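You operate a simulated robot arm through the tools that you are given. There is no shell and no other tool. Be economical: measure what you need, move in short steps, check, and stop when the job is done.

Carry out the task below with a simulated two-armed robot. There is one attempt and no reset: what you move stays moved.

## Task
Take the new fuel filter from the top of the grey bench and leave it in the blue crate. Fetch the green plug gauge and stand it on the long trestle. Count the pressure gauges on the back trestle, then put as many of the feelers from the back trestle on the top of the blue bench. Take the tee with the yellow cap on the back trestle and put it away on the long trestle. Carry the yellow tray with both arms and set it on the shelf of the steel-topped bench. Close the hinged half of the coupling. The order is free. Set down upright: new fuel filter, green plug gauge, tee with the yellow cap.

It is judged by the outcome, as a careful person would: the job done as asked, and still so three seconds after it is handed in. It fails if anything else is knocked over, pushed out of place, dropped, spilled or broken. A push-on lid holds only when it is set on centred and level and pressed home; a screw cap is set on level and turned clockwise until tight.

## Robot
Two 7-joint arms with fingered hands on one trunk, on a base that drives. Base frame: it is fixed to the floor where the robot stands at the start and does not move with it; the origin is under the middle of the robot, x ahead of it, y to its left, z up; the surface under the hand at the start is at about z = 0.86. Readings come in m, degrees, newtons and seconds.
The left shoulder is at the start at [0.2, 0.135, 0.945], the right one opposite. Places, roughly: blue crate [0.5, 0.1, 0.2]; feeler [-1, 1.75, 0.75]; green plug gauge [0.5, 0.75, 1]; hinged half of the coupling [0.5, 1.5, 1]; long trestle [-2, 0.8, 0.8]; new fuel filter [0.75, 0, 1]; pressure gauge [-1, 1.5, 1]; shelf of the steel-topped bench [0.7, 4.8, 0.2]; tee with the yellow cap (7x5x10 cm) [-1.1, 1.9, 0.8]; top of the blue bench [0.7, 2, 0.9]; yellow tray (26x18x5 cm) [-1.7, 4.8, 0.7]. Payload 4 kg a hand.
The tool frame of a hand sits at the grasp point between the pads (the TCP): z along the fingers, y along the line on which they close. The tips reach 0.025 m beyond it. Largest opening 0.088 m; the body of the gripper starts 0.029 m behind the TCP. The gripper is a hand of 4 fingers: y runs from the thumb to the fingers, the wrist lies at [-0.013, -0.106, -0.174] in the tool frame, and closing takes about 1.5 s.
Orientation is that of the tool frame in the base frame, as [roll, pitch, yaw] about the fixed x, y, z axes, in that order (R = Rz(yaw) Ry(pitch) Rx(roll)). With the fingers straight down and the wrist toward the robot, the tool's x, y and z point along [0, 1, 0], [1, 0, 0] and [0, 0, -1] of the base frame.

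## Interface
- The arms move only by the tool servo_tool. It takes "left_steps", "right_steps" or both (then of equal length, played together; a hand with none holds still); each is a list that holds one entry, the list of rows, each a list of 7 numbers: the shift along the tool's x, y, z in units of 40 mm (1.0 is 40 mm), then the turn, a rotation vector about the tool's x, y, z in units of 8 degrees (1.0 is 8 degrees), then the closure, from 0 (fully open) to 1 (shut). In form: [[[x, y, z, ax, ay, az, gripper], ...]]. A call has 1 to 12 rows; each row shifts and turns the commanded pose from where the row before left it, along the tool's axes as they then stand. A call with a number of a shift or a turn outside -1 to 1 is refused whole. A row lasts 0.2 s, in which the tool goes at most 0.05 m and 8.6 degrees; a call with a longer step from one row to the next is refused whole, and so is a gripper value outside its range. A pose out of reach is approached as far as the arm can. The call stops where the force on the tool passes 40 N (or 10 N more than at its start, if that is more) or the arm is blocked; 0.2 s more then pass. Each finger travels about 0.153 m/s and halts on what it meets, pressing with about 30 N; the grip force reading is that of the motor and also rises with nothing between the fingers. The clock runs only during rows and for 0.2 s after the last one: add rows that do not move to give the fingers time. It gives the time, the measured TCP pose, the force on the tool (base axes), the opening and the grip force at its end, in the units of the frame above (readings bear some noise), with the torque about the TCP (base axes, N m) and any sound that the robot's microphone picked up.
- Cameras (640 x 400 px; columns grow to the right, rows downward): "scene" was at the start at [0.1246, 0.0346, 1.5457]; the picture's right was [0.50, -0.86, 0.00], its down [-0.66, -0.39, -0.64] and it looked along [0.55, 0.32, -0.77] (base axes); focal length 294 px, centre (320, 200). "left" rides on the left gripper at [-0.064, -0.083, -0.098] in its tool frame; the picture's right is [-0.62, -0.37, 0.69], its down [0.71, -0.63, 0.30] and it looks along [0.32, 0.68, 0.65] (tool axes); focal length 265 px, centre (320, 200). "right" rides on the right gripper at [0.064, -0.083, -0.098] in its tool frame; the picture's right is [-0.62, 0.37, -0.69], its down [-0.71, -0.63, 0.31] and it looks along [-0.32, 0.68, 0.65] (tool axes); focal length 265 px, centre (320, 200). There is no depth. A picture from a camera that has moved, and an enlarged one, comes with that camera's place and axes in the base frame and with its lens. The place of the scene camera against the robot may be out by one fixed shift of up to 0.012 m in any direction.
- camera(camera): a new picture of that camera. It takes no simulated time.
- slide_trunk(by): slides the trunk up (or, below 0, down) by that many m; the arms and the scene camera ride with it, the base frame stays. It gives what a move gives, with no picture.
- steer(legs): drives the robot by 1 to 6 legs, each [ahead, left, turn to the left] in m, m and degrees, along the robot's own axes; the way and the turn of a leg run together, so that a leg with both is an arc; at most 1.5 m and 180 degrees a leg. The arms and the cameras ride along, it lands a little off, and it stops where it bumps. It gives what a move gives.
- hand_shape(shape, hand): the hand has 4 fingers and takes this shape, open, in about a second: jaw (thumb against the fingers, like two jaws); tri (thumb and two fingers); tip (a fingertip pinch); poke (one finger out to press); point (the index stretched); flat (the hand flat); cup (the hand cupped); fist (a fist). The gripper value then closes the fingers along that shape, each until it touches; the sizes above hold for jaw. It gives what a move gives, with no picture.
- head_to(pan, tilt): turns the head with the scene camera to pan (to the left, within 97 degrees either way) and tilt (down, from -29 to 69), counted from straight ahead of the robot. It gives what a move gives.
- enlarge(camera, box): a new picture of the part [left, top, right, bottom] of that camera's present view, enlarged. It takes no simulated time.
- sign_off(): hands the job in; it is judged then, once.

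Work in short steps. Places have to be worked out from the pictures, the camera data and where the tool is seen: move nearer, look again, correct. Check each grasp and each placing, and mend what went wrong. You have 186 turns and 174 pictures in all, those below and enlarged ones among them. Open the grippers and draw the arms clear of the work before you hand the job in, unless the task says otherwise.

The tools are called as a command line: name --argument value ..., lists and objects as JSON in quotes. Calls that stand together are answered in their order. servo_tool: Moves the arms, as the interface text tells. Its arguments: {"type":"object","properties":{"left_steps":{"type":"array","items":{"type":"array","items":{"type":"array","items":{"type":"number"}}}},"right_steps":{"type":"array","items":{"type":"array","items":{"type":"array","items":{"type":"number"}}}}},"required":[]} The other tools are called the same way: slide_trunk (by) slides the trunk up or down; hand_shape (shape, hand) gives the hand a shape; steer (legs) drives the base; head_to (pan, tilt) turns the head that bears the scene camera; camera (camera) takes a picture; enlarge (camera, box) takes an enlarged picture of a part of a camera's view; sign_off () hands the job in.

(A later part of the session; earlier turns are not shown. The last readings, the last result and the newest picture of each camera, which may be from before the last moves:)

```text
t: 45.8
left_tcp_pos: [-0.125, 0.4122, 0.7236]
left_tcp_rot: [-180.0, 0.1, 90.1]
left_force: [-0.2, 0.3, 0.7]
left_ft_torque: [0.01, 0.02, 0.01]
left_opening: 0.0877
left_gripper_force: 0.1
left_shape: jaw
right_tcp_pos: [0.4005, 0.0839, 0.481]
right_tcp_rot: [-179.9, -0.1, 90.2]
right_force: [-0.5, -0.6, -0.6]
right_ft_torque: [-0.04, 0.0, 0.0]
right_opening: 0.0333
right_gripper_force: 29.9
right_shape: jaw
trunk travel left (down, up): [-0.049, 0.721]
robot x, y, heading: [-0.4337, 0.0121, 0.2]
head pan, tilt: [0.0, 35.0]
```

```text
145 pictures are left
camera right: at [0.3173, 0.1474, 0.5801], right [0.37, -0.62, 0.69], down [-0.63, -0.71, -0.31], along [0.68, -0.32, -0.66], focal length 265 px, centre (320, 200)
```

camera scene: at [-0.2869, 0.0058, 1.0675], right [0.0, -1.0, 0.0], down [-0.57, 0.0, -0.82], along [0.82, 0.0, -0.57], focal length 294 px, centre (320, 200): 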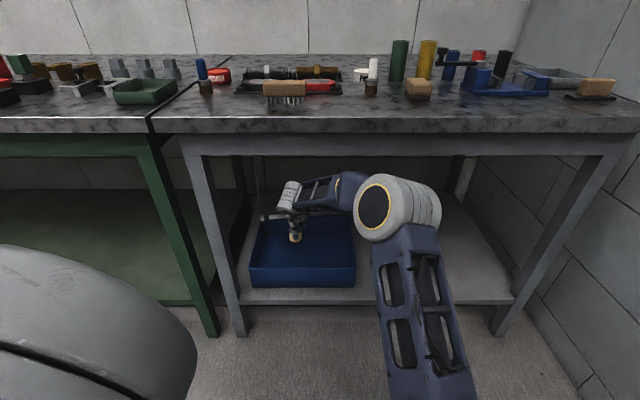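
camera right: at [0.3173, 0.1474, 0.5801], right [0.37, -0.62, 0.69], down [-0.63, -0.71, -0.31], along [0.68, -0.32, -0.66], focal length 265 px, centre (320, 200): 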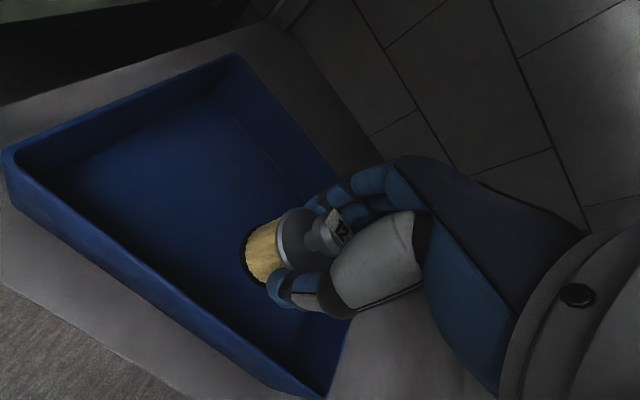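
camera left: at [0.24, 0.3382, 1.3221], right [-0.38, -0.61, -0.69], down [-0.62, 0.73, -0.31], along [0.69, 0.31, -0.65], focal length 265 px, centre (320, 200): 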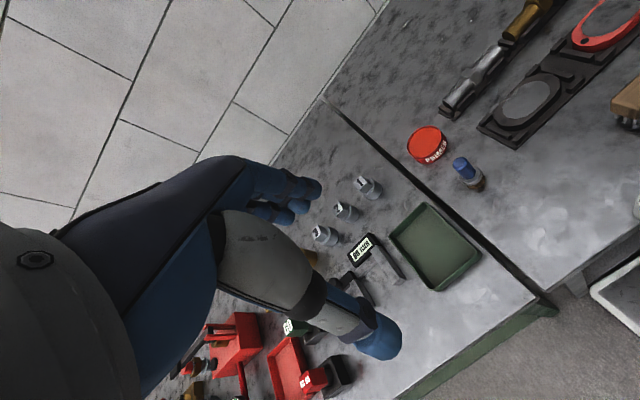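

Hand is over the crate. I move to x≈0.49 and descend close to the floor of the crate.

servo_tool --right_steps '[[[-0.1, 0.8, 0, 0, 0, 0, 1], [-0.1, 0.8, 0, 0, 0, 0, 1], [-0.1, 0.6, 0, 0, 0, 0, 1], [0, 0, 0.8, 0, 0, 0, 1], [0, 0, 0.8, 0, 0, 0, 1], [0, 0, 0.8, 0, 0, 0, 1], [0, 0, 0.8, 0, 0, 0, 1], [0, 0, 0.6, 0, 0, 0, 1]]]'

camera --camera "right"

enlarge --camera "scene" --box '[230, 160, 390, 310]'

```text
t: 47.6
left_tcp_pos: [-0.124, 0.4114, 0.7226]
left_tcp_rot: [-179.9, 0.1, 90.1]
left_force: [0.0, -0.4, 0.2]
left_ft_torque: [0.0, -0.02, 0.02]
left_opening: 0.0876
left_gripper_force: 0.0
left_shape: jaw
right_tcp_pos: [0.4907, 0.0695, 0.3301]
right_tcp_rot: [180.0, -0.1, 90.1]
right_force: [-0.2, -0.2, 0.3]
right_ft_torque: [0.01, -0.01, 0.0]
right_opening: 0.0336
right_gripper_force: 29.9
right_shape: jaw
trunk travel left (down, up): [-0.049, 0.721]
robot x, y, heading: [-0.4364, 0.009, 0.0]
head pan, tilt: [0.0, 35.0]
```

```text
144 pictures are left
camera right: at [0.4081, 0.1339, 0.43], right [0.37, -0.62, 0.69], down [-0.63, -0.71, -0.31], along [0.68, -0.32, -0.65], focal length 265 px, centre (320, 200)
```

right: 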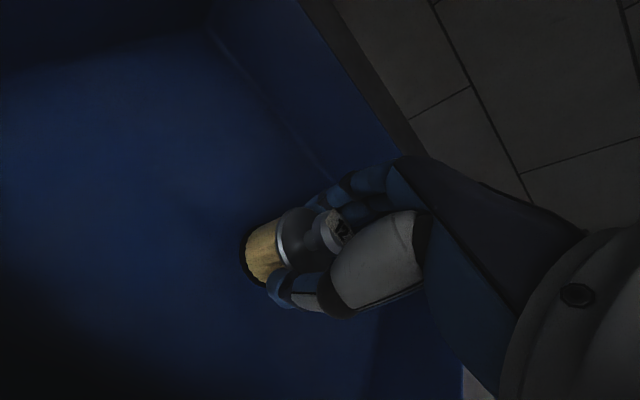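

```text
2.67 times, centred on (310, 235) of scene
camera zoom: at [-0.2868, 0.0058, 1.0676], right [0.0, -1.0, 0.0], down [-0.57, 0.0, -0.82], along [0.82, 0.0, -0.57], focal length 785 px, centre (347, 107)
```

zoom: 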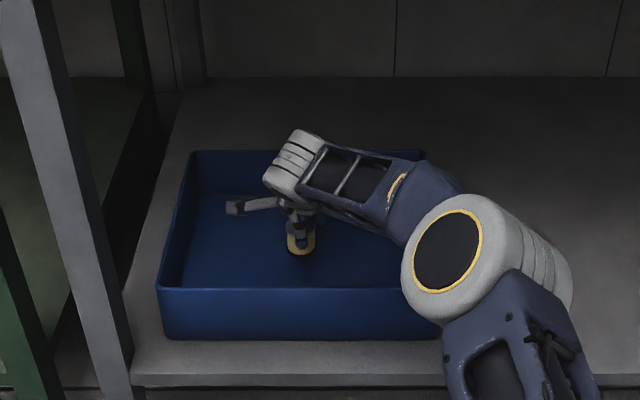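

Now slow small steps down until contact.

servo_tool --right_steps '[[[0, 0, 0.15, 0, 0, 0, 1], [0, 0, 0.15, 0, 0, 0, 1], [0, 0, 0.15, 0, 0, 0, 1], [0, 0, 0.15, 0, 0, 0, 1]]]'

servo_tool --right_steps '[[[0, 0, 0.1, 0, 0, 0, 1], [0, 0, 0.1, 0, 0, 0, 1]]]'

```text
t: 48.6
left_tcp_pos: [-0.1238, 0.4118, 0.7219]
left_tcp_rot: [-180.0, 0.1, 90.1]
left_force: [0.5, -0.2, -0.1]
left_ft_torque: [-0.03, 0.02, 0.0]
left_opening: 0.0879
left_gripper_force: 0.0
left_shape: jaw
right_tcp_pos: [0.4911, 0.0704, 0.3061]
right_tcp_rot: [180.0, -0.2, 90.1]
right_force: [0.9, 0.4, -1.0]
right_ft_torque: [0.0, 0.01, -0.03]
right_opening: 0.0333
right_gripper_force: 30.2
right_shape: jaw
trunk travel left (down, up): [-0.049, 0.721]
robot x, y, heading: [-0.4333, 0.0049, -0.2]
head pan, tilt: [0.0, 35.0]
```

```text
t: 49.2
left_tcp_pos: [-0.124, 0.4122, 0.7216]
left_tcp_rot: [-179.9, 0.0, 90.1]
left_force: [0.3, -0.2, -0.8]
left_ft_torque: [0.02, 0.02, 0.0]
left_opening: 0.0879
left_gripper_force: 0.0
left_shape: jaw
right_tcp_pos: [0.4905, 0.0704, 0.2981]
right_tcp_rot: [-179.9, 0.0, 90.0]
right_force: [0.2, -0.1, -0.5]
right_ft_torque: [0.0, 0.02, -0.01]
right_opening: 0.0334
right_gripper_force: 29.9
right_shape: jaw
trunk travel left (down, up): [-0.049, 0.721]
robot x, y, heading: [-0.4317, 0.011, -0.1]
head pan, tilt: [0.0, 35.0]
```

No contact yet at 0.298; continue down slowly.

servo_tool --right_steps '[[[0, 0, 0.1, 0, 0, 0, 1], [0, 0, 0.1, 0, 0, 0, 1], [0, 0, 0.1, 0, 0, 0, 1]]]'

enlarge --camera "right" --box '[200, 180, 360, 320]'

```text
t: 50.0
left_tcp_pos: [-0.1242, 0.4115, 0.7229]
left_tcp_rot: [-179.9, 0.0, 90.0]
left_force: [0.1, 0.2, -0.8]
left_ft_torque: [0.03, 0.01, -0.02]
left_opening: 0.0878
left_gripper_force: 0.2
left_shape: jaw
right_tcp_pos: [0.4896, 0.0693, 0.2861]
right_tcp_rot: [180.0, -0.1, 90.2]
right_force: [-1.2, 0.4, 4.2]
right_ft_torque: [0.0, -0.02, 0.0]
right_opening: 0.0336
right_gripper_force: 29.4
right_shape: jaw
trunk travel left (down, up): [-0.049, 0.721]
robot x, y, heading: [-0.4324, 0.0063, -0.1]
head pan, tilt: [0.0, 35.0]
```

```text
2.86 times, centred on (280, 250) of right
camera zoom: at [0.4063, 0.1332, 0.3866], right [0.37, -0.62, 0.69], down [-0.63, -0.71, -0.31], along [0.68, -0.32, -0.65], focal length 758 px, centre (434, 57)
```

zoom: 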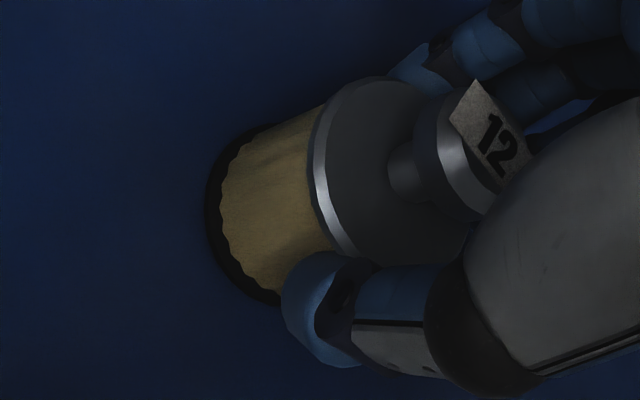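

Contact (4 N). I open slowly, then lift out and verify.

servo_tool --right_steps '[[[0, 0, 0, 0, 0, 0, 0.6], [0, 0, 0, 0, 0, 0, 0.4], [0, 0, 0, 0, 0, 0, 0.2], [0, 0, 0, 0, 0, 0, 0], [0, 0, 0, 0, 0, 0, 0], [0, 0, 0, 0, 0, 0, 0]]]'

servo_tool --right_steps '[[[0, 0, -0.4, 0, 0, 0, 0], [0, 0, -0.8, 0, 0, 0, 0], [0, 0, -0.8, 0, 0, 0, 0], [0, 0, -0.8, 0, 0, 0, 0], [0, 0, -0.8, 0, 0, 0, 0], [0, 0, -0.8, 0, 0, 0, 0], [0, 0, -0.4, 0, 0, 0, 0]]]'

camera --camera "right"

```text
t: 51.4
left_tcp_pos: [-0.1238, 0.4111, 0.7215]
left_tcp_rot: [179.9, 0.0, 90.2]
left_force: [-0.1, -1.0, 0.6]
left_ft_torque: [-0.04, 0.0, 0.01]
left_opening: 0.0878
left_gripper_force: 0.0
left_shape: jaw
right_tcp_pos: [0.4888, 0.0698, 0.2857]
right_tcp_rot: [180.0, -0.1, 90.1]
right_force: [0.8, 0.5, -0.1]
right_ft_torque: [-0.04, -0.01, 0.01]
right_opening: 0.088
right_gripper_force: 0.0
right_shape: jaw
trunk travel left (down, up): [-0.049, 0.721]
robot x, y, heading: [-0.4309, 0.0073, 0.1]
head pan, tilt: [0.0, 35.0]
```

```text
t: 53.0
left_tcp_pos: [-0.1234, 0.4111, 0.7224]
left_tcp_rot: [-180.0, -0.2, 90.1]
left_force: [0.5, -0.8, 0.7]
left_ft_torque: [0.0, -0.03, 0.01]
left_opening: 0.0876
left_gripper_force: 0.0
left_shape: jaw
right_tcp_pos: [0.4924, 0.0701, 0.4778]
right_tcp_rot: [-179.9, -0.1, 90.1]
right_force: [-0.5, 0.2, 0.4]
right_ft_torque: [0.0, 0.03, -0.02]
right_opening: 0.0879
right_gripper_force: 0.0
right_shape: jaw
trunk travel left (down, up): [-0.049, 0.721]
robot x, y, heading: [-0.4354, 0.0061, 0.2]
head pan, tilt: [0.0, 35.0]
```

```text
141 pictures are left
camera right: at [0.4095, 0.1333, 0.5779], right [0.37, -0.62, 0.69], down [-0.63, -0.71, -0.3], along [0.68, -0.32, -0.66], focal length 265 px, centre (320, 200)
```

right: 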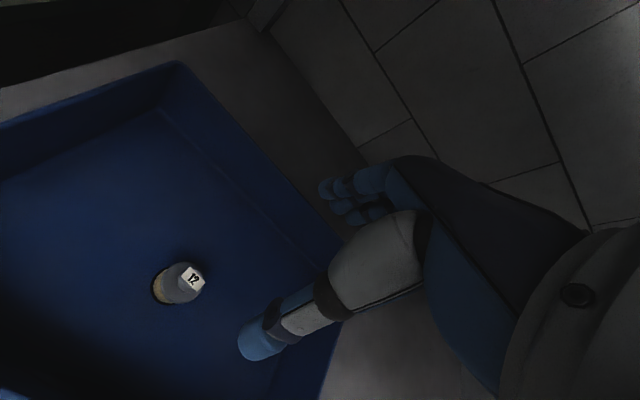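

Filter stands upright in the crate. I withdraw the hand, reversing the way in, and raise the trunk.

servo_tool --right_steps '[[[0, -0.95, 0, 0, 0, 0, 0], [0, -0.95, 0, 0, 0, 0, 0], [0, -0.95, 0, 0, 0, 0, 0], [0, -0.95, 0, 0, 0, 0, 0], [0, -0.95, 0, 0, 0, 0, 0], [0, -0.95, 0, 0, 0, 0, 0], [0, -0.95, 0, 0, 0, 0, 0], [0, -0.95, 0, 0, 0, 0, 0], [0, -0.95, 0, 0, 0, 0, 0], [0, -0.95, 0, 0, 0, 0, 0]]]'

servo_tool --right_steps '[[[-0.4, 0, -0.8, 0, 0, 0, 0], [-0.4, 0, -0.8, 0, 0, 0, 0], [-0.4, 0, -0.8, 0, 0, 0, 0], [-0.4, 0, -0.8, 0, 0, 0, 0], [-0.4, -0.5, -0.4, 0, 0, 0, 0], [-0.4, -0.5, 0, 0, 0, 0, 0], [-0.4, -0.5, 0, 0, 0, 0, 0]]]'

slide_trunk --by 0.51

head_to --pan 60 --tilt 35

camera --camera "scene"

```text
t: 55.2
left_tcp_pos: [-0.1234, 0.4113, 0.7235]
left_tcp_rot: [180.0, 0.0, 90.1]
left_force: [0.7, -0.7, 0.3]
left_ft_torque: [0.0, -0.01, 0.02]
left_opening: 0.0876
left_gripper_force: 0.1
left_shape: jaw
right_tcp_pos: [0.1113, 0.0667, 0.4764]
right_tcp_rot: [-179.9, -0.1, 90.1]
right_force: [0.8, 0.4, 0.5]
right_ft_torque: [0.0, -0.03, 0.02]
right_opening: 0.0878
right_gripper_force: 0.0
right_shape: jaw
trunk travel left (down, up): [-0.049, 0.721]
robot x, y, heading: [-0.436, 0.0104, -0.1]
head pan, tilt: [0.0, 35.0]
```

```text
t: 56.8
left_tcp_pos: [-0.1235, 0.4114, 0.7236]
left_tcp_rot: [180.0, 0.1, 90.1]
left_force: [-0.3, 0.1, 0.2]
left_ft_torque: [-0.03, 0.0, -0.01]
left_opening: 0.0878
left_gripper_force: 0.1
left_shape: jaw
right_tcp_pos: [0.0518, -0.0432, 0.6198]
right_tcp_rot: [-179.8, -0.2, 90.0]
right_force: [-1.1, 0.5, 0.4]
right_ft_torque: [-0.01, -0.03, 0.0]
right_opening: 0.0878
right_gripper_force: 0.0
right_shape: jaw
trunk travel left (down, up): [-0.049, 0.721]
robot x, y, heading: [-0.4322, 0.0097, 0.0]
head pan, tilt: [0.0, 35.0]
```

```text
refused: 0.51 is not a number from -0.4 to 0.4
```

```text
t: 58.1
left_tcp_pos: [-0.123, 0.4119, 0.7228]
left_tcp_rot: [180.0, 0.0, 90.1]
left_force: [-0.2, 0.2, 0.9]
left_ft_torque: [0.01, 0.03, -0.02]
left_opening: 0.0878
left_gripper_force: 0.1
left_shape: jaw
right_tcp_pos: [0.0525, -0.0421, 0.6202]
right_tcp_rot: [-179.8, -0.1, 90.1]
right_force: [-0.1, 0.4, -0.1]
right_ft_torque: [0.04, -0.01, -0.01]
right_opening: 0.0878
right_gripper_force: 0.1
right_shape: jaw
trunk travel left (down, up): [-0.049, 0.721]
robot x, y, heading: [-0.4346, 0.0114, -0.1]
head pan, tilt: [60.0, 35.0]
```

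```text
140 pictures are left
camera scene: at [-0.331, 0.0819, 1.0675], right [0.87, -0.5, 0.0], down [-0.29, -0.5, -0.82], along [0.41, 0.71, -0.57], focal length 294 px, centre (320, 200)
```

scene: 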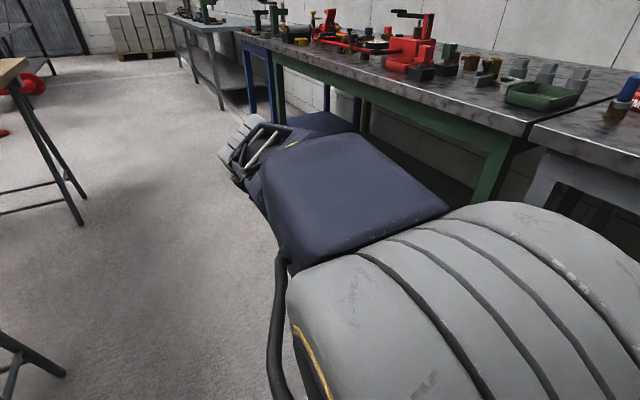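

Raise the trunk in two goes, then drive left along the aisle to the green bench.

slide_trunk --by 0.4

slide_trunk --by 0.15

steer --legs '[[0.05, 0.75, 0]]'

head_to --pan 10 --tilt 40

camera --camera "scene"

```text
t: 61.9
left_tcp_pos: [-0.1227, 0.412, 1.1215]
left_tcp_rot: [180.0, 0.0, 90.1]
left_force: [1.4, -0.6, -0.1]
left_ft_torque: [0.02, 0.0, -0.01]
left_opening: 0.088
left_gripper_force: 0.0
left_shape: jaw
right_tcp_pos: [0.0513, -0.0432, 1.0198]
right_tcp_rot: [-179.9, -0.1, 90.1]
right_force: [0.3, 0.2, -0.1]
right_ft_torque: [0.0, 0.02, 0.02]
right_opening: 0.0881
right_gripper_force: 0.3
right_shape: jaw
trunk travel left (down, up): [-0.449, 0.321]
robot x, y, heading: [-0.4344, 0.0105, 0.1]
head pan, tilt: [60.0, 35.0]
```

```text
t: 63.7
left_tcp_pos: [-0.123, 0.4129, 1.2732]
left_tcp_rot: [179.9, 0.0, 90.0]
left_force: [-0.8, 0.7, 0.1]
left_ft_torque: [-0.02, 0.02, 0.0]
left_opening: 0.0876
left_gripper_force: 0.1
left_shape: jaw
right_tcp_pos: [0.0525, -0.0441, 1.171]
right_tcp_rot: [-179.8, -0.1, 90.1]
right_force: [0.0, -0.2, -0.1]
right_ft_torque: [0.03, 0.03, -0.05]
right_opening: 0.088
right_gripper_force: 0.0
right_shape: jaw
trunk travel left (down, up): [-0.599, 0.171]
robot x, y, heading: [-0.4356, 0.0104, 0.2]
head pan, tilt: [60.0, 35.0]
```

```text
t: 67.8
left_tcp_pos: [-0.0898, 1.1742, 1.2717]
left_tcp_rot: [180.0, 0.1, 91.3]
left_force: [0.3, 0.4, 0.7]
left_ft_torque: [0.0, -0.02, -0.02]
left_opening: 0.0877
left_gripper_force: 0.1
left_shape: jaw
right_tcp_pos: [0.0955, 0.7238, 1.1705]
right_tcp_rot: [-180.0, -0.1, 91.2]
right_force: [-0.3, 0.0, 0.2]
right_ft_torque: [0.0, -0.02, -0.02]
right_opening: 0.0879
right_gripper_force: 0.1
right_shape: jaw
trunk travel left (down, up): [-0.599, 0.171]
robot x, y, heading: [-0.3963, 0.7645, 1.0]
head pan, tilt: [60.0, 35.0]
```

```text
t: 69.0
left_tcp_pos: [-0.0893, 1.1746, 1.2726]
left_tcp_rot: [-180.0, -0.1, 91.1]
left_force: [0.0, 0.3, 0.0]
left_ft_torque: [-0.02, 0.01, 0.02]
left_opening: 0.0877
left_gripper_force: 0.1
left_shape: jaw
right_tcp_pos: [0.0952, 0.7229, 1.1704]
right_tcp_rot: [-179.9, -0.1, 91.2]
right_force: [0.8, 0.3, 0.2]
right_ft_torque: [0.0, 0.0, 0.02]
right_opening: 0.0879
right_gripper_force: 0.1
right_shape: jaw
trunk travel left (down, up): [-0.599, 0.171]
robot x, y, heading: [-0.392, 0.7653, 1.2]
head pan, tilt: [10.0, 40.0]
```

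```text
139 pictures are left
camera scene: at [-0.2491, 0.7803, 1.61], right [0.19, -0.98, 0.0], down [-0.63, -0.13, -0.77], along [0.75, 0.15, -0.64], focal length 294 px, centre (320, 200)
```

scene: 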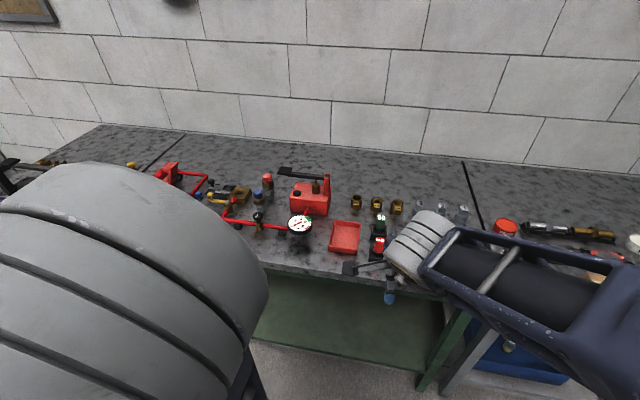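

I zoom into the bench to find the green plug gauge.

enlarge --camera "scene" --box '[200, 150, 500, 300]'

enlarge --camera "scene" --box '[340, 180, 480, 290]'

```text
2.13 times, centred on (350, 225) of scene
camera zoom: at [-0.2491, 0.7803, 1.61], right [0.19, -0.98, 0.0], down [-0.63, -0.13, -0.77], along [0.75, 0.15, -0.64], focal length 628 px, centre (256, 147)
```

zoom: 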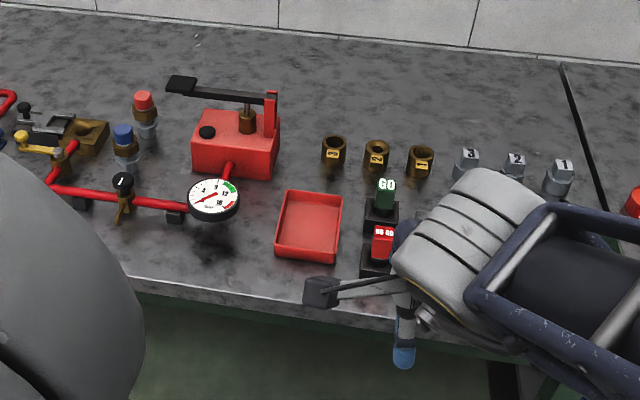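

```text
3.64 times, centred on (410, 235) of scene
camera zoom: at [-0.2491, 0.7803, 1.61], right [0.19, -0.98, 0.0], down [-0.63, -0.13, -0.77], along [0.75, 0.15, -0.64], focal length 1071 px, centre (-7, 73)
```

zoom: 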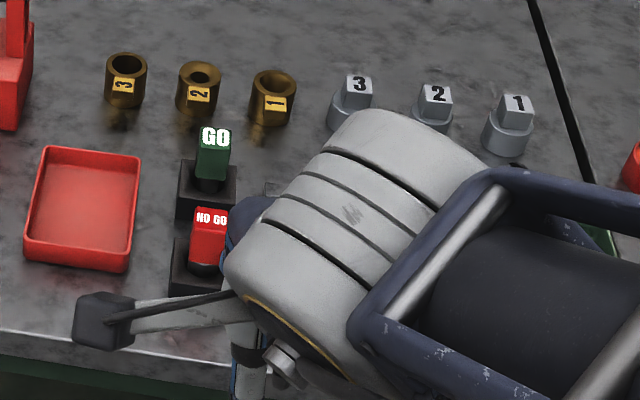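

The green "GO" plug gauge sits at a black block. I move the right hand aside for a clear look.

servo_tool --right_steps '[[[-0.9, 0, -0.5, 0, 0, 0, 0], [-0.9, 0, -0.5, 0, 0, 0, 0], [-0.9, 0, -0.5, 0, 0, 0, 0], [-0.9, 0, 0, 0, 0, 0, 0], [-0.9, 0, 0, 0, 0, 0, 0], [-0.9, 0, 0, 0, 0, 0, 0]]]'

head_to --pan -2 --tilt 40

enlarge --camera "scene" --box '[230, 150, 430, 290]'

```text
t: 70.4
left_tcp_pos: [-0.0885, 1.1744, 1.2727]
left_tcp_rot: [-180.0, 0.1, 91.1]
left_force: [0.2, 0.6, -0.1]
left_ft_torque: [0.0, 0.0, -0.01]
left_opening: 0.0876
left_gripper_force: 0.0
left_shape: jaw
right_tcp_pos: [0.0983, 0.5095, 1.2271]
right_tcp_rot: [-179.9, -0.2, 91.3]
right_force: [0.0, 0.0, -0.2]
right_ft_torque: [-0.03, 0.01, 0.0]
right_opening: 0.0881
right_gripper_force: 0.0
right_shape: jaw
trunk travel left (down, up): [-0.599, 0.171]
robot x, y, heading: [-0.3951, 0.7647, 1.4]
head pan, tilt: [10.0, 40.0]
```

```text
t: 71.1
left_tcp_pos: [-0.0892, 1.1736, 1.2731]
left_tcp_rot: [-179.9, 0.0, 91.3]
left_force: [0.5, 0.2, 0.0]
left_ft_torque: [0.03, -0.01, 0.04]
left_opening: 0.0879
left_gripper_force: 0.1
left_shape: jaw
right_tcp_pos: [0.098, 0.5101, 1.2268]
right_tcp_rot: [-179.8, -0.1, 91.2]
right_force: [-0.9, 0.4, -0.1]
right_ft_torque: [-0.02, 0.03, 0.01]
right_opening: 0.0879
right_gripper_force: 0.0
right_shape: jaw
trunk travel left (down, up): [-0.599, 0.171]
robot x, y, heading: [-0.3921, 0.7657, 1.1]
head pan, tilt: [-2.0, 40.0]
```

```text
2.86 times, centred on (330, 220) of scene
camera zoom: at [-0.2475, 0.7625, 1.61], right [-0.01, -1.0, 0.0], down [-0.64, 0.01, -0.77], along [0.77, -0.01, -0.64], focal length 842 px, centre (291, 143)
```

zoom: 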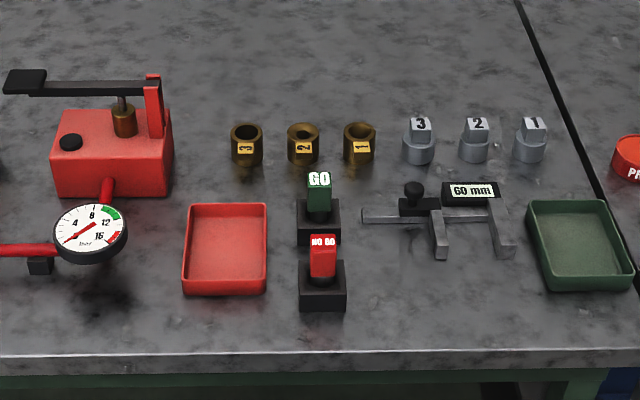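

Gauge handle: x≈0.475, y≈0.72, spanning z≈0.905–0.945. I drive 0.1 m nearer and bring the right hand above with a narrowed opening.

steer --legs '[[0.1, 0, -1]]'

servo_tool --right_steps '[[[0.8, 0.9, 0, 0, 0, 0, 0.3], [0.8, 0.9, 0, 0, 0, 0, 0.3], [0.8, 0.9, 0, 0, 0, 0, 0.3], [0.8, 0.9, 0, 0, 0, 0, 0.3], [0.8, 0.9, 0, 0, 0, 0, 0.3], [0.8, 0.9, 0.4, 0, 0, 0, 0.3], [0.4, 0.9, 0.9, 0, 0, 0, 0.3], [0, 0.4, 0.9, 0, 0, 0, 0.3], [0, 0, 0.9, 0, 0, 0, 0.3], [0, 0, 0.9, 0, 0, 0, 0.3]]]'

camera --camera "right"

camera --camera "scene"

```text
t: 72.2
left_tcp_pos: [0.0158, 1.1709, 1.2727]
left_tcp_rot: [-180.0, 0.0, 90.3]
left_force: [-0.2, 0.0, 0.5]
left_ft_torque: [0.02, 0.01, 0.04]
left_opening: 0.0879
left_gripper_force: 0.0
left_shape: jaw
right_tcp_pos: [0.1919, 0.5024, 1.2266]
right_tcp_rot: [-179.9, -0.2, 90.3]
right_force: [0.2, 0.3, 0.5]
right_ft_torque: [-0.01, 0.02, -0.03]
right_opening: 0.0878
right_gripper_force: 0.0
right_shape: jaw
trunk travel left (down, up): [-0.599, 0.171]
robot x, y, heading: [-0.2949, 0.7664, 0.3]
head pan, tilt: [-2.0, 40.0]
```

```text
refused: row 6 steps farther than a row can; nothing moved
```

```text
135 pictures are left
camera right: at [0.1088, 0.5658, 1.3261], right [0.37, -0.62, 0.69], down [-0.63, -0.72, -0.31], along [0.68, -0.32, -0.66], focal length 265 px, centre (320, 200)
```

right: 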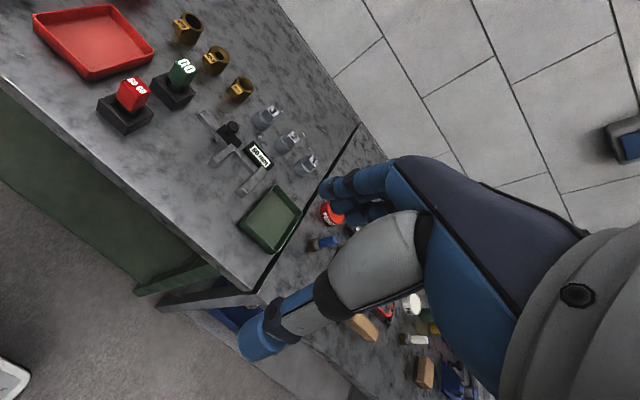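

```text
134 pictures are left
camera scene: at [-0.1486, 0.7611, 1.61], right [-0.03, -1.0, 0.0], down [-0.64, 0.02, -0.77], along [0.77, -0.02, -0.64], focal length 294 px, centre (320, 200)
```

scene: 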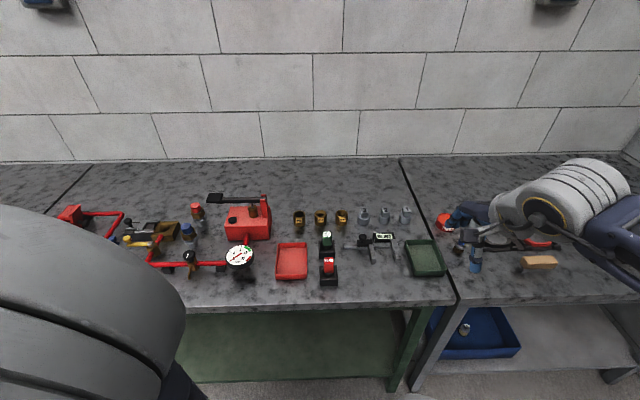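

Gauge at ≈(0.47, 0.724). I move the right hand above it.

servo_tool --right_steps '[[[0.69, 0.87, 0, 0, 0, 0, 0.3], [0.69, 0.87, 0, 0, 0, 0, 0.3], [0.69, 0.87, 0, 0, 0, 0, 0.3], [0.69, 0.87, 0, 0, 0, 0, 0.3], [0.69, 0.87, 0, 0, 0, 0, 0.3], [0.69, 0.87, 0, 0, 0, 0, 0.3], [0.69, 0.87, 0, 0, 0, 0, 0.3], [0.69, 0.87, 0, 0, 0, 0, 0.3], [0, 0, 0.9, 0, 0, 0, 0.3], [0, 0, 0.9, 0, 0, 0, 0.3], [0, 0, 0.9, 0, 0, 0, 0.3], [0, 0, 0.9, 0, 0, 0, 0.3]]]'

camera --camera "right"

enlarge --camera "scene" --box '[240, 180, 420, 300]'

```text
t: 74.8
left_tcp_pos: [0.0169, 1.1703, 1.2723]
left_tcp_rot: [-180.0, 0.0, 90.3]
left_force: [0.6, 0.3, 0.3]
left_ft_torque: [0.01, 0.02, 0.0]
left_opening: 0.0877
left_gripper_force: 0.1
left_shape: jaw
right_tcp_pos: [0.4207, 0.6565, 1.1129]
right_tcp_rot: [-179.9, -0.2, 90.1]
right_force: [-0.6, -0.2, 0.0]
right_ft_torque: [-0.02, -0.02, 0.01]
right_opening: 0.0618
right_gripper_force: 0.1
right_shape: jaw
right hand out of reach, approached as far as the arm can: row 7, 8, 9, 10, 11, 12
trunk travel left (down, up): [-0.599, 0.171]
robot x, y, heading: [-0.2918, 0.7667, -0.0]
head pan, tilt: [-2.0, 40.0]
```

```text
133 pictures are left
camera right: at [0.3376, 0.7188, 1.2121], right [0.37, -0.62, 0.69], down [-0.63, -0.71, -0.31], along [0.68, -0.32, -0.65], focal length 265 px, centre (320, 200)
```

right: 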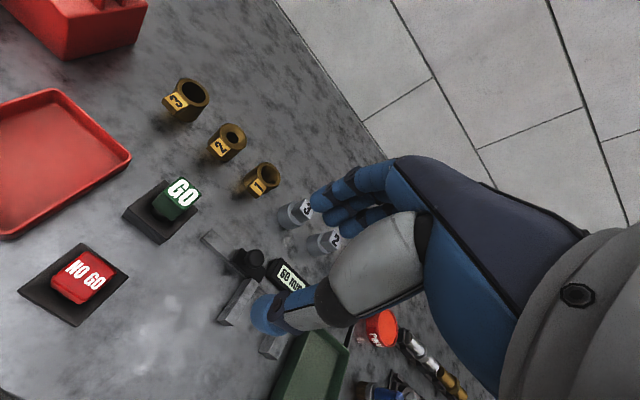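

```text
3.33 times, centred on (330, 240) of scene
camera zoom: at [-0.1487, 0.7612, 1.61], right [-0.03, -1.0, 0.0], down [-0.64, 0.02, -0.77], along [0.77, -0.02, -0.64], focal length 982 px, centre (287, 67)
```

zoom: 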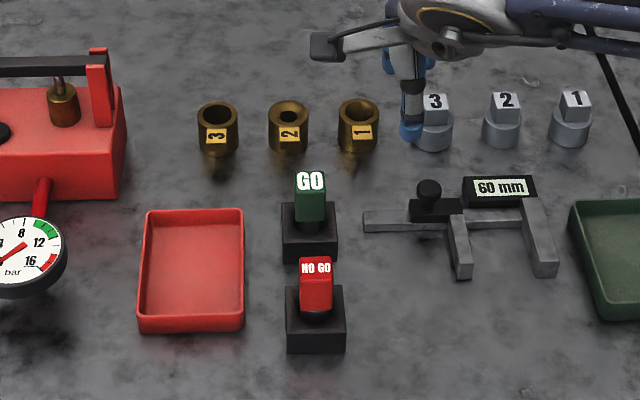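

The arm reports a reach limit in this posture. I shift the base instead: left 0.067, ahead 0.05, then test lowering.

steer --legs '[[0.05, 0.067, 0]]'

servo_tool --right_steps '[[[0, 0, 0.4, 0, 0, 0, 0.3], [0, 0, 0.4, 0, 0, 0, 0.3]]]'

camera --camera "right"

```text
t: 75.9
left_tcp_pos: [0.0685, 1.2371, 1.2728]
left_tcp_rot: [180.0, 0.1, 90.3]
left_force: [-0.5, -0.9, -0.7]
left_ft_torque: [-0.04, 0.0, -0.02]
left_opening: 0.0879
left_gripper_force: 0.2
left_shape: jaw
right_tcp_pos: [0.4716, 0.7247, 1.1136]
right_tcp_rot: [180.0, -0.2, 90.2]
right_force: [0.0, 0.6, 0.2]
right_ft_torque: [-0.01, -0.04, 0.03]
right_opening: 0.062
right_gripper_force: 0.2
right_shape: jaw
trunk travel left (down, up): [-0.599, 0.171]
robot x, y, heading: [-0.2404, 0.8322, 0.4]
head pan, tilt: [-2.0, 40.0]
```

```text
t: 76.5
left_tcp_pos: [0.0668, 1.2373, 1.2732]
left_tcp_rot: [-180.0, 0.1, 90.4]
left_force: [-0.3, 0.7, 0.1]
left_ft_torque: [0.02, 0.01, 0.02]
left_opening: 0.0879
left_gripper_force: 0.1
left_shape: jaw
right_tcp_pos: [0.4708, 0.7182, 1.0838]
right_tcp_rot: [179.9, -0.3, 90.0]
right_force: [-0.4, -0.2, -0.9]
right_ft_torque: [0.02, 0.03, 0.01]
right_opening: 0.062
right_gripper_force: 0.1
right_shape: jaw
right hand out of reach, approached as far as the arm can: row 1
trunk travel left (down, up): [-0.599, 0.171]
robot x, y, heading: [-0.2414, 0.8385, 0.5]
head pan, tilt: [-2.0, 40.0]
```

```text
131 pictures are left
camera right: at [0.3874, 0.782, 1.1833], right [0.37, -0.62, 0.69], down [-0.63, -0.71, -0.31], along [0.68, -0.32, -0.66], focal length 265 px, centre (320, 200)
```

right: 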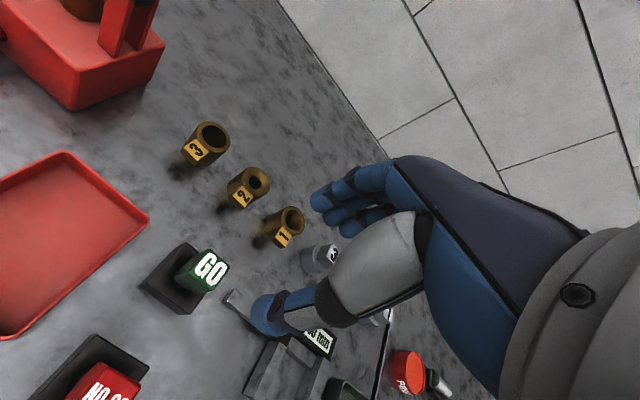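

Aligned to within ~7 mm; I correct and descend to TCP z≈0.926, then close.

servo_tool --right_steps '[[[0.17, 0, 0.8, 0, 0, 0, 0.3], [0, 0, 0.8, 0, 0, 0, 0.3], [0, 0, 0.8, 0, 0, 0, 0.3], [0, 0, 0.8, 0, 0, 0, 0.3], [0, 0, 0.4, 0, 0, 0, 0.3], [0, 0, 0.34, 0, 0, 0, 0.3], [0, 0, 0, 0, 0, 0, 0.3]]]'

camera --camera "right"

enlarge --camera "scene" --box '[240, 180, 420, 300]'

```text
t: 78.1
left_tcp_pos: [0.0679, 1.2372, 1.2726]
left_tcp_rot: [-179.9, 0.1, 90.3]
left_force: [-0.1, -0.6, 0.4]
left_ft_torque: [0.0, -0.01, 0.03]
left_opening: 0.0879
left_gripper_force: 0.1
left_shape: jaw
right_tcp_pos: [0.4645, 0.7027, 0.9421]
right_tcp_rot: [179.9, -0.3, 90.2]
right_force: [-0.9, -0.4, -0.3]
right_ft_torque: [0.01, 0.0, -0.01]
right_opening: 0.0618
right_gripper_force: 0.0
right_shape: jaw
right hand out of reach, approached as far as the arm can: row 1, 2, 4, 6
trunk travel left (down, up): [-0.599, 0.171]
robot x, y, heading: [-0.2406, 0.834, 0.6]
head pan, tilt: [-2.0, 40.0]
```

```text
130 pictures are left
camera right: at [0.3815, 0.7666, 1.0414], right [0.37, -0.62, 0.69], down [-0.63, -0.72, -0.31], along [0.69, -0.32, -0.65], focal length 265 px, centre (320, 200)
```

right: 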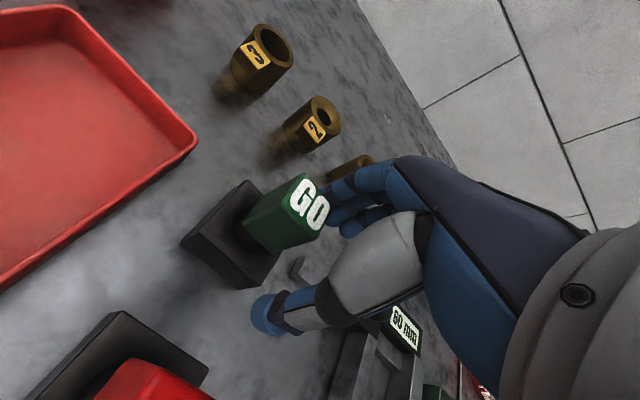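

```text
3.33 times, centred on (330, 240) of scene
camera zoom: at [-0.0977, 0.8285, 1.61], right [-0.03, -1.0, 0.0], down [-0.64, 0.02, -0.77], along [0.77, -0.02, -0.64], focal length 982 px, centre (287, 67)
```

zoom: 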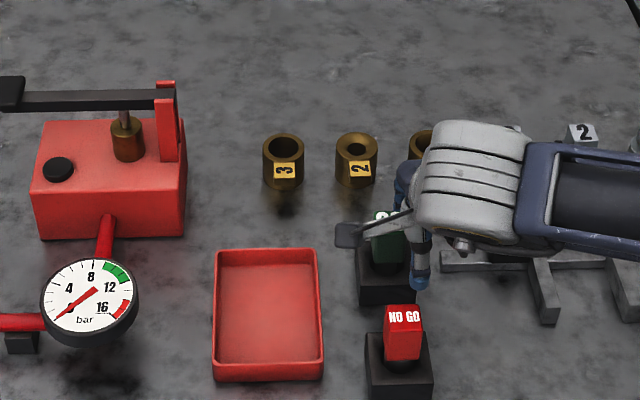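

The right arm limits at y≈0.70; the jaws straddle the handle in x, so I slide the base left 0.022 m.

steer --legs '[[0.006, 0.024, 0]]'

camera --camera "right"

```text
t: 78.9
left_tcp_pos: [0.0725, 1.2621, 1.2725]
left_tcp_rot: [-180.0, 0.2, 90.3]
left_force: [-0.1, 0.1, -1.4]
left_ft_torque: [-0.02, -0.02, 0.02]
left_opening: 0.0877
left_gripper_force: 0.0
left_shape: jaw
right_tcp_pos: [0.4703, 0.7282, 0.943]
right_tcp_rot: [180.0, -0.3, 90.3]
right_force: [-0.6, 0.2, 0.9]
right_ft_torque: [0.01, 0.01, 0.04]
right_opening: 0.0619
right_gripper_force: 0.0
right_shape: jaw
trunk travel left (down, up): [-0.599, 0.171]
robot x, y, heading: [-0.2379, 0.8614, 0.2]
head pan, tilt: [-2.0, 40.0]
```

```text
128 pictures are left
camera right: at [0.3875, 0.7913, 1.0416], right [0.37, -0.62, 0.69], down [-0.63, -0.72, -0.31], along [0.69, -0.32, -0.66], focal length 265 px, centre (320, 200)
```

right: 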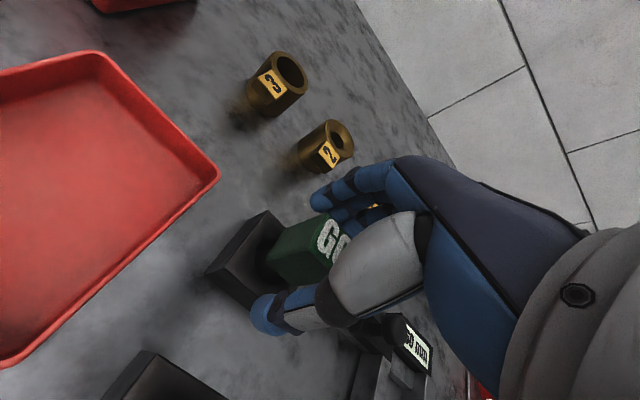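

Now straddling the handle. Lower ~14 mm and close.

servo_tool --right_steps '[[[0, 0, 0.35, 0, 0, 0, 0.3], [0, 0, 0, 0, 0, 0, 0.5], [0, 0, 0, 0, 0, 0, 0.7], [0, 0, 0, 0, 0, 0, 0.9], [0, 0, 0, 0, 0, 0, 1], [0, 0, 0, 0, 0, 0, 1]]]'

servo_tool --right_steps '[[[0, 0, -0.2, 0, 0, 0, 1], [0, 0, -0.4, 0, 0, 0, 1], [0, 0, -0.4, 0, 0, 0, 1], [0, 0, -0.5, 0, 0, 0, 1], [0, 0, -0.5, 0, 0, 0, 1]]]'

camera --camera "right"

enlarge --camera "scene" --box '[240, 180, 420, 300]'

```text
t: 80.3
left_tcp_pos: [0.0728, 1.2626, 1.2733]
left_tcp_rot: [179.9, 0.1, 90.4]
left_force: [-0.6, 0.4, -0.7]
left_ft_torque: [0.01, 0.0, 0.02]
left_opening: 0.0878
left_gripper_force: 0.0
left_shape: jaw
right_tcp_pos: [0.47, 0.726, 0.927]
right_tcp_rot: [179.9, -0.2, 90.3]
right_force: [-0.1, -0.6, -0.3]
right_ft_torque: [-0.02, 0.01, 0.0]
right_opening: 0.0234
right_gripper_force: 29.4
right_shape: jaw
trunk travel left (down, up): [-0.599, 0.171]
robot x, y, heading: [-0.2347, 0.8567, 0.3]
head pan, tilt: [-2.0, 40.0]
```

```text
t: 81.5
left_tcp_pos: [0.0736, 1.2614, 1.2727]
left_tcp_rot: [180.0, 0.1, 90.4]
left_force: [0.7, 0.4, 0.0]
left_ft_torque: [0.0, 0.01, 0.03]
left_opening: 0.0878
left_gripper_force: 0.1
left_shape: jaw
right_tcp_pos: [0.4718, 0.7278, 1.0059]
right_tcp_rot: [180.0, -0.2, 90.3]
right_force: [-0.6, -0.5, -2.2]
right_ft_torque: [0.02, 0.01, 0.04]
right_opening: 0.0231
right_gripper_force: 29.8
right_shape: jaw
trunk travel left (down, up): [-0.599, 0.171]
robot x, y, heading: [-0.2386, 0.8595, 0.4]
head pan, tilt: [-2.0, 40.0]
```

```text
127 pictures are left
camera right: at [0.3877, 0.7908, 1.106], right [0.37, -0.62, 0.69], down [-0.63, -0.72, -0.31], along [0.69, -0.32, -0.66], focal length 265 px, centre (320, 200)
```

right: 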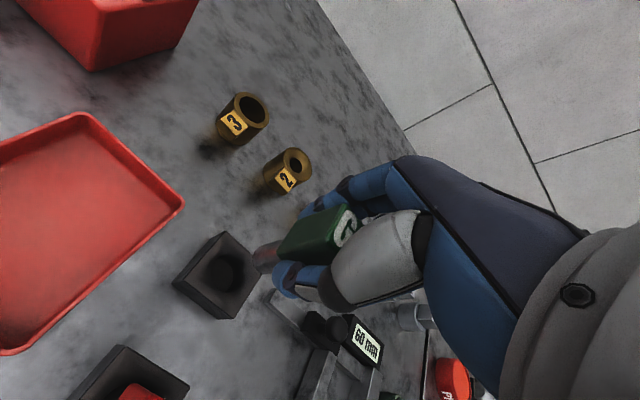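

```text
3.33 times, centred on (330, 240) of scene
camera zoom: at [-0.0915, 0.8526, 1.6099], right [-0.03, -1.0, 0.0], down [-0.64, 0.02, -0.77], along [0.77, -0.02, -0.64], focal length 982 px, centre (287, 67)
```

zoom: 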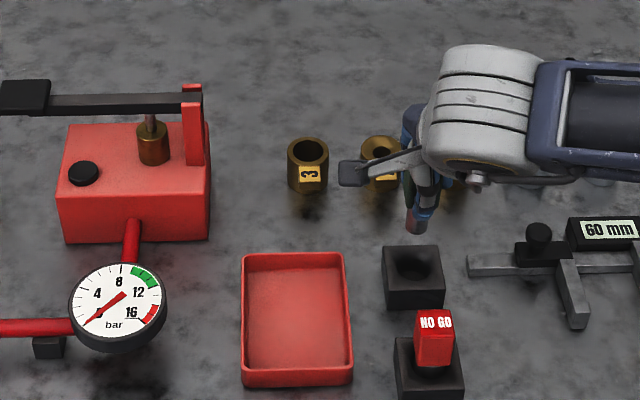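

The plug gauge is out and held. I lift and tuck it, back off, and drive left to look at the coupling on the way.

servo_tool --right_steps '[[[0, 0, -0.9, 0, 0, 0, 1], [0, 0, -0.9, 0, 0, 0, 1], [0, 0, -0.9, 0, 0, 0, 1], [0, 0, -0.9, 0, 0, 0, 1], [0, 0, -0.9, 0, 0, 0, 1], [-0.5, -0.9, 0, 0, 0, 0, 1], [-0.5, -0.9, 0, 0, 0, 0, 1], [-0.5, -0.9, 0, 0, 0, 0, 1], [-0.5, -0.9, 0, 0, 0, 0, 1], [-0.5, -0.9, 0, 0, 0, 0, 1], [-0.5, -0.9, 0, 0, 0, 0, 1]]]'

steer --legs '[[-0.12, 0, 0], [0, 0.55, 0]]'

head_to --pan 0 --tilt 42

camera --camera "scene"

camera --camera "left"

```text
t: 83.9
left_tcp_pos: [0.0719, 1.2627, 1.2726]
left_tcp_rot: [-180.0, 0.2, 90.4]
left_force: [0.1, -0.3, 0.6]
left_ft_torque: [0.01, 0.03, -0.01]
left_opening: 0.0878
left_gripper_force: 0.0
left_shape: jaw
right_tcp_pos: [0.2555, 0.6081, 1.1879]
right_tcp_rot: [179.9, -0.2, 90.3]
right_force: [1.0, 1.0, -2.8]
right_ft_torque: [-0.01, 0.01, -0.01]
right_opening: 0.023
right_gripper_force: 30.3
right_shape: jaw
trunk travel left (down, up): [-0.599, 0.171]
robot x, y, heading: [-0.2387, 0.8571, 0.3]
head pan, tilt: [-2.0, 40.0]
```

```text
t: 88.0
left_tcp_pos: [-0.0636, 1.8199, 1.2713]
left_tcp_rot: [-180.0, 0.1, 91.3]
left_force: [-0.3, -0.2, -0.2]
left_ft_torque: [-0.02, 0.03, 0.01]
left_opening: 0.0881
left_gripper_force: 0.1
left_shape: jaw
right_tcp_pos: [0.1282, 1.1689, 1.188]
right_tcp_rot: [180.0, -0.3, 91.3]
right_force: [0.4, -0.3, -2.0]
right_ft_torque: [-0.03, 0.0, 0.01]
right_opening: 0.023
right_gripper_force: 30.0
right_shape: jaw
trunk travel left (down, up): [-0.599, 0.171]
robot x, y, heading: [-0.37, 1.4114, 1.3]
head pan, tilt: [-2.0, 40.0]
```

```text
t: 88.6
left_tcp_pos: [-0.0633, 1.8209, 1.2734]
left_tcp_rot: [179.9, 0.1, 91.4]
left_force: [-0.1, -0.6, -0.3]
left_ft_torque: [-0.01, 0.0, -0.01]
left_opening: 0.0876
left_gripper_force: 0.0
left_shape: jaw
right_tcp_pos: [0.1287, 1.1697, 1.1882]
right_tcp_rot: [-180.0, -0.4, 91.2]
right_force: [0.1, -0.2, -2.3]
right_ft_torque: [0.02, 0.0, -0.01]
right_opening: 0.0231
right_gripper_force: 29.8
right_shape: jaw
trunk travel left (down, up): [-0.599, 0.171]
robot x, y, heading: [-0.3668, 1.4116, 1.4]
head pan, tilt: [0.0, 42.0]
```

```text
125 pictures are left
camera scene: at [-0.2235, 1.4118, 1.607], right [0.02, -1.0, 0.0], down [-0.67, -0.01, -0.74], along [0.74, 0.02, -0.67], focal length 294 px, centre (320, 200)
```

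scene: 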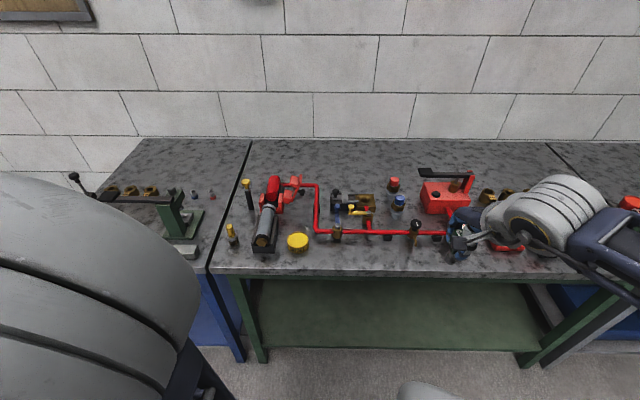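

```text
124 pictures are left
camera left: at [-0.1464, 1.7542, 1.3713], right [-0.36, -0.63, -0.69], down [-0.65, 0.7, -0.3], along [0.68, 0.34, -0.65], focal length 265 px, centre (320, 200)
```

left: 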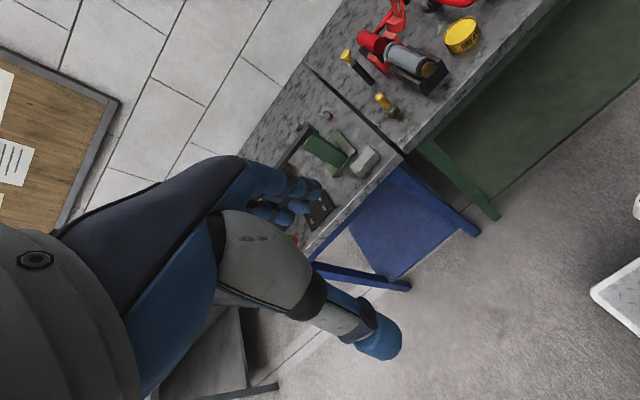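

enlarge --camera "scene" --box '[215, 160, 345, 270]'

enlarge --camera "left" --box '[320, 0, 500, 120]'

enlarge --camera "scene" --box '[310, 150, 530, 270]'

```text
3.64 times, centred on (280, 215) of scene
camera zoom: at [-0.2235, 1.4118, 1.607], right [0.02, -1.0, 0.0], down [-0.67, -0.01, -0.74], along [0.74, 0.02, -0.67], focal length 1071 px, centre (466, 146)
```

zoom: 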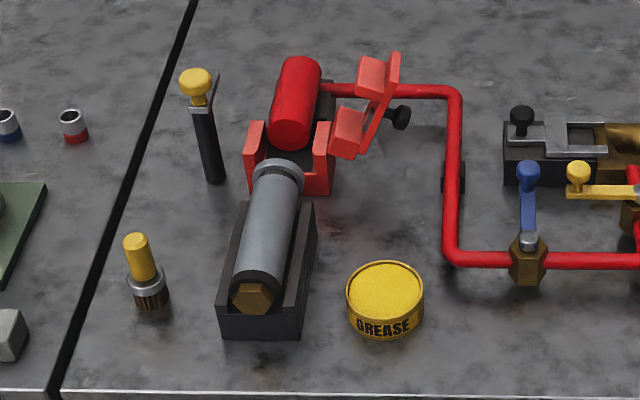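

```text
3.33 times, centred on (410, 60) of left
camera zoom: at [-0.1464, 1.7542, 1.3713], right [-0.36, -0.63, -0.69], down [-0.65, 0.7, -0.3], along [0.68, 0.34, -0.65], focal length 885 px, centre (20, 667)
```

zoom: 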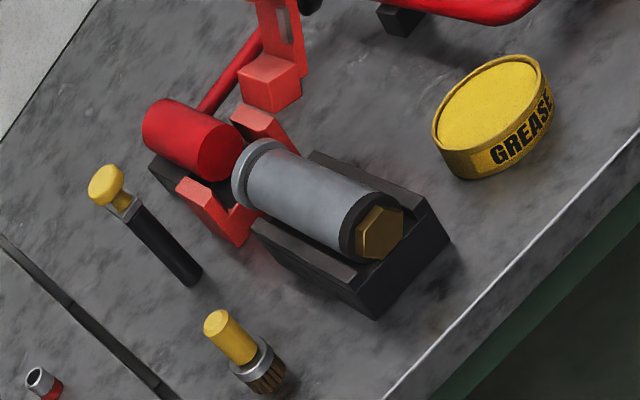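

```text
2.91 times, centred on (420, 210) of scene
camera zoom: at [-0.2235, 1.4118, 1.607], right [0.02, -1.0, 0.0], down [-0.67, -0.01, -0.74], along [0.74, 0.02, -0.67], focal length 857 px, centre (29, 171)
```

zoom: 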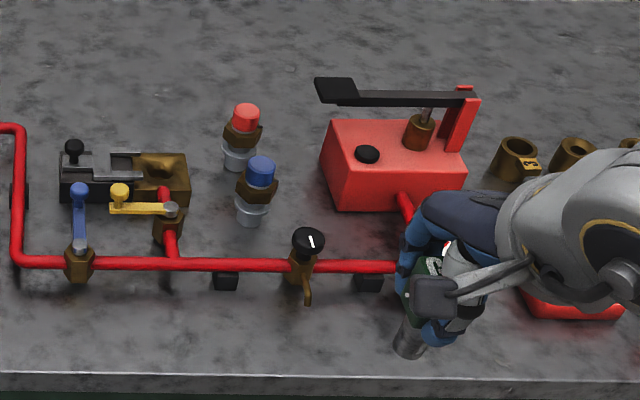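

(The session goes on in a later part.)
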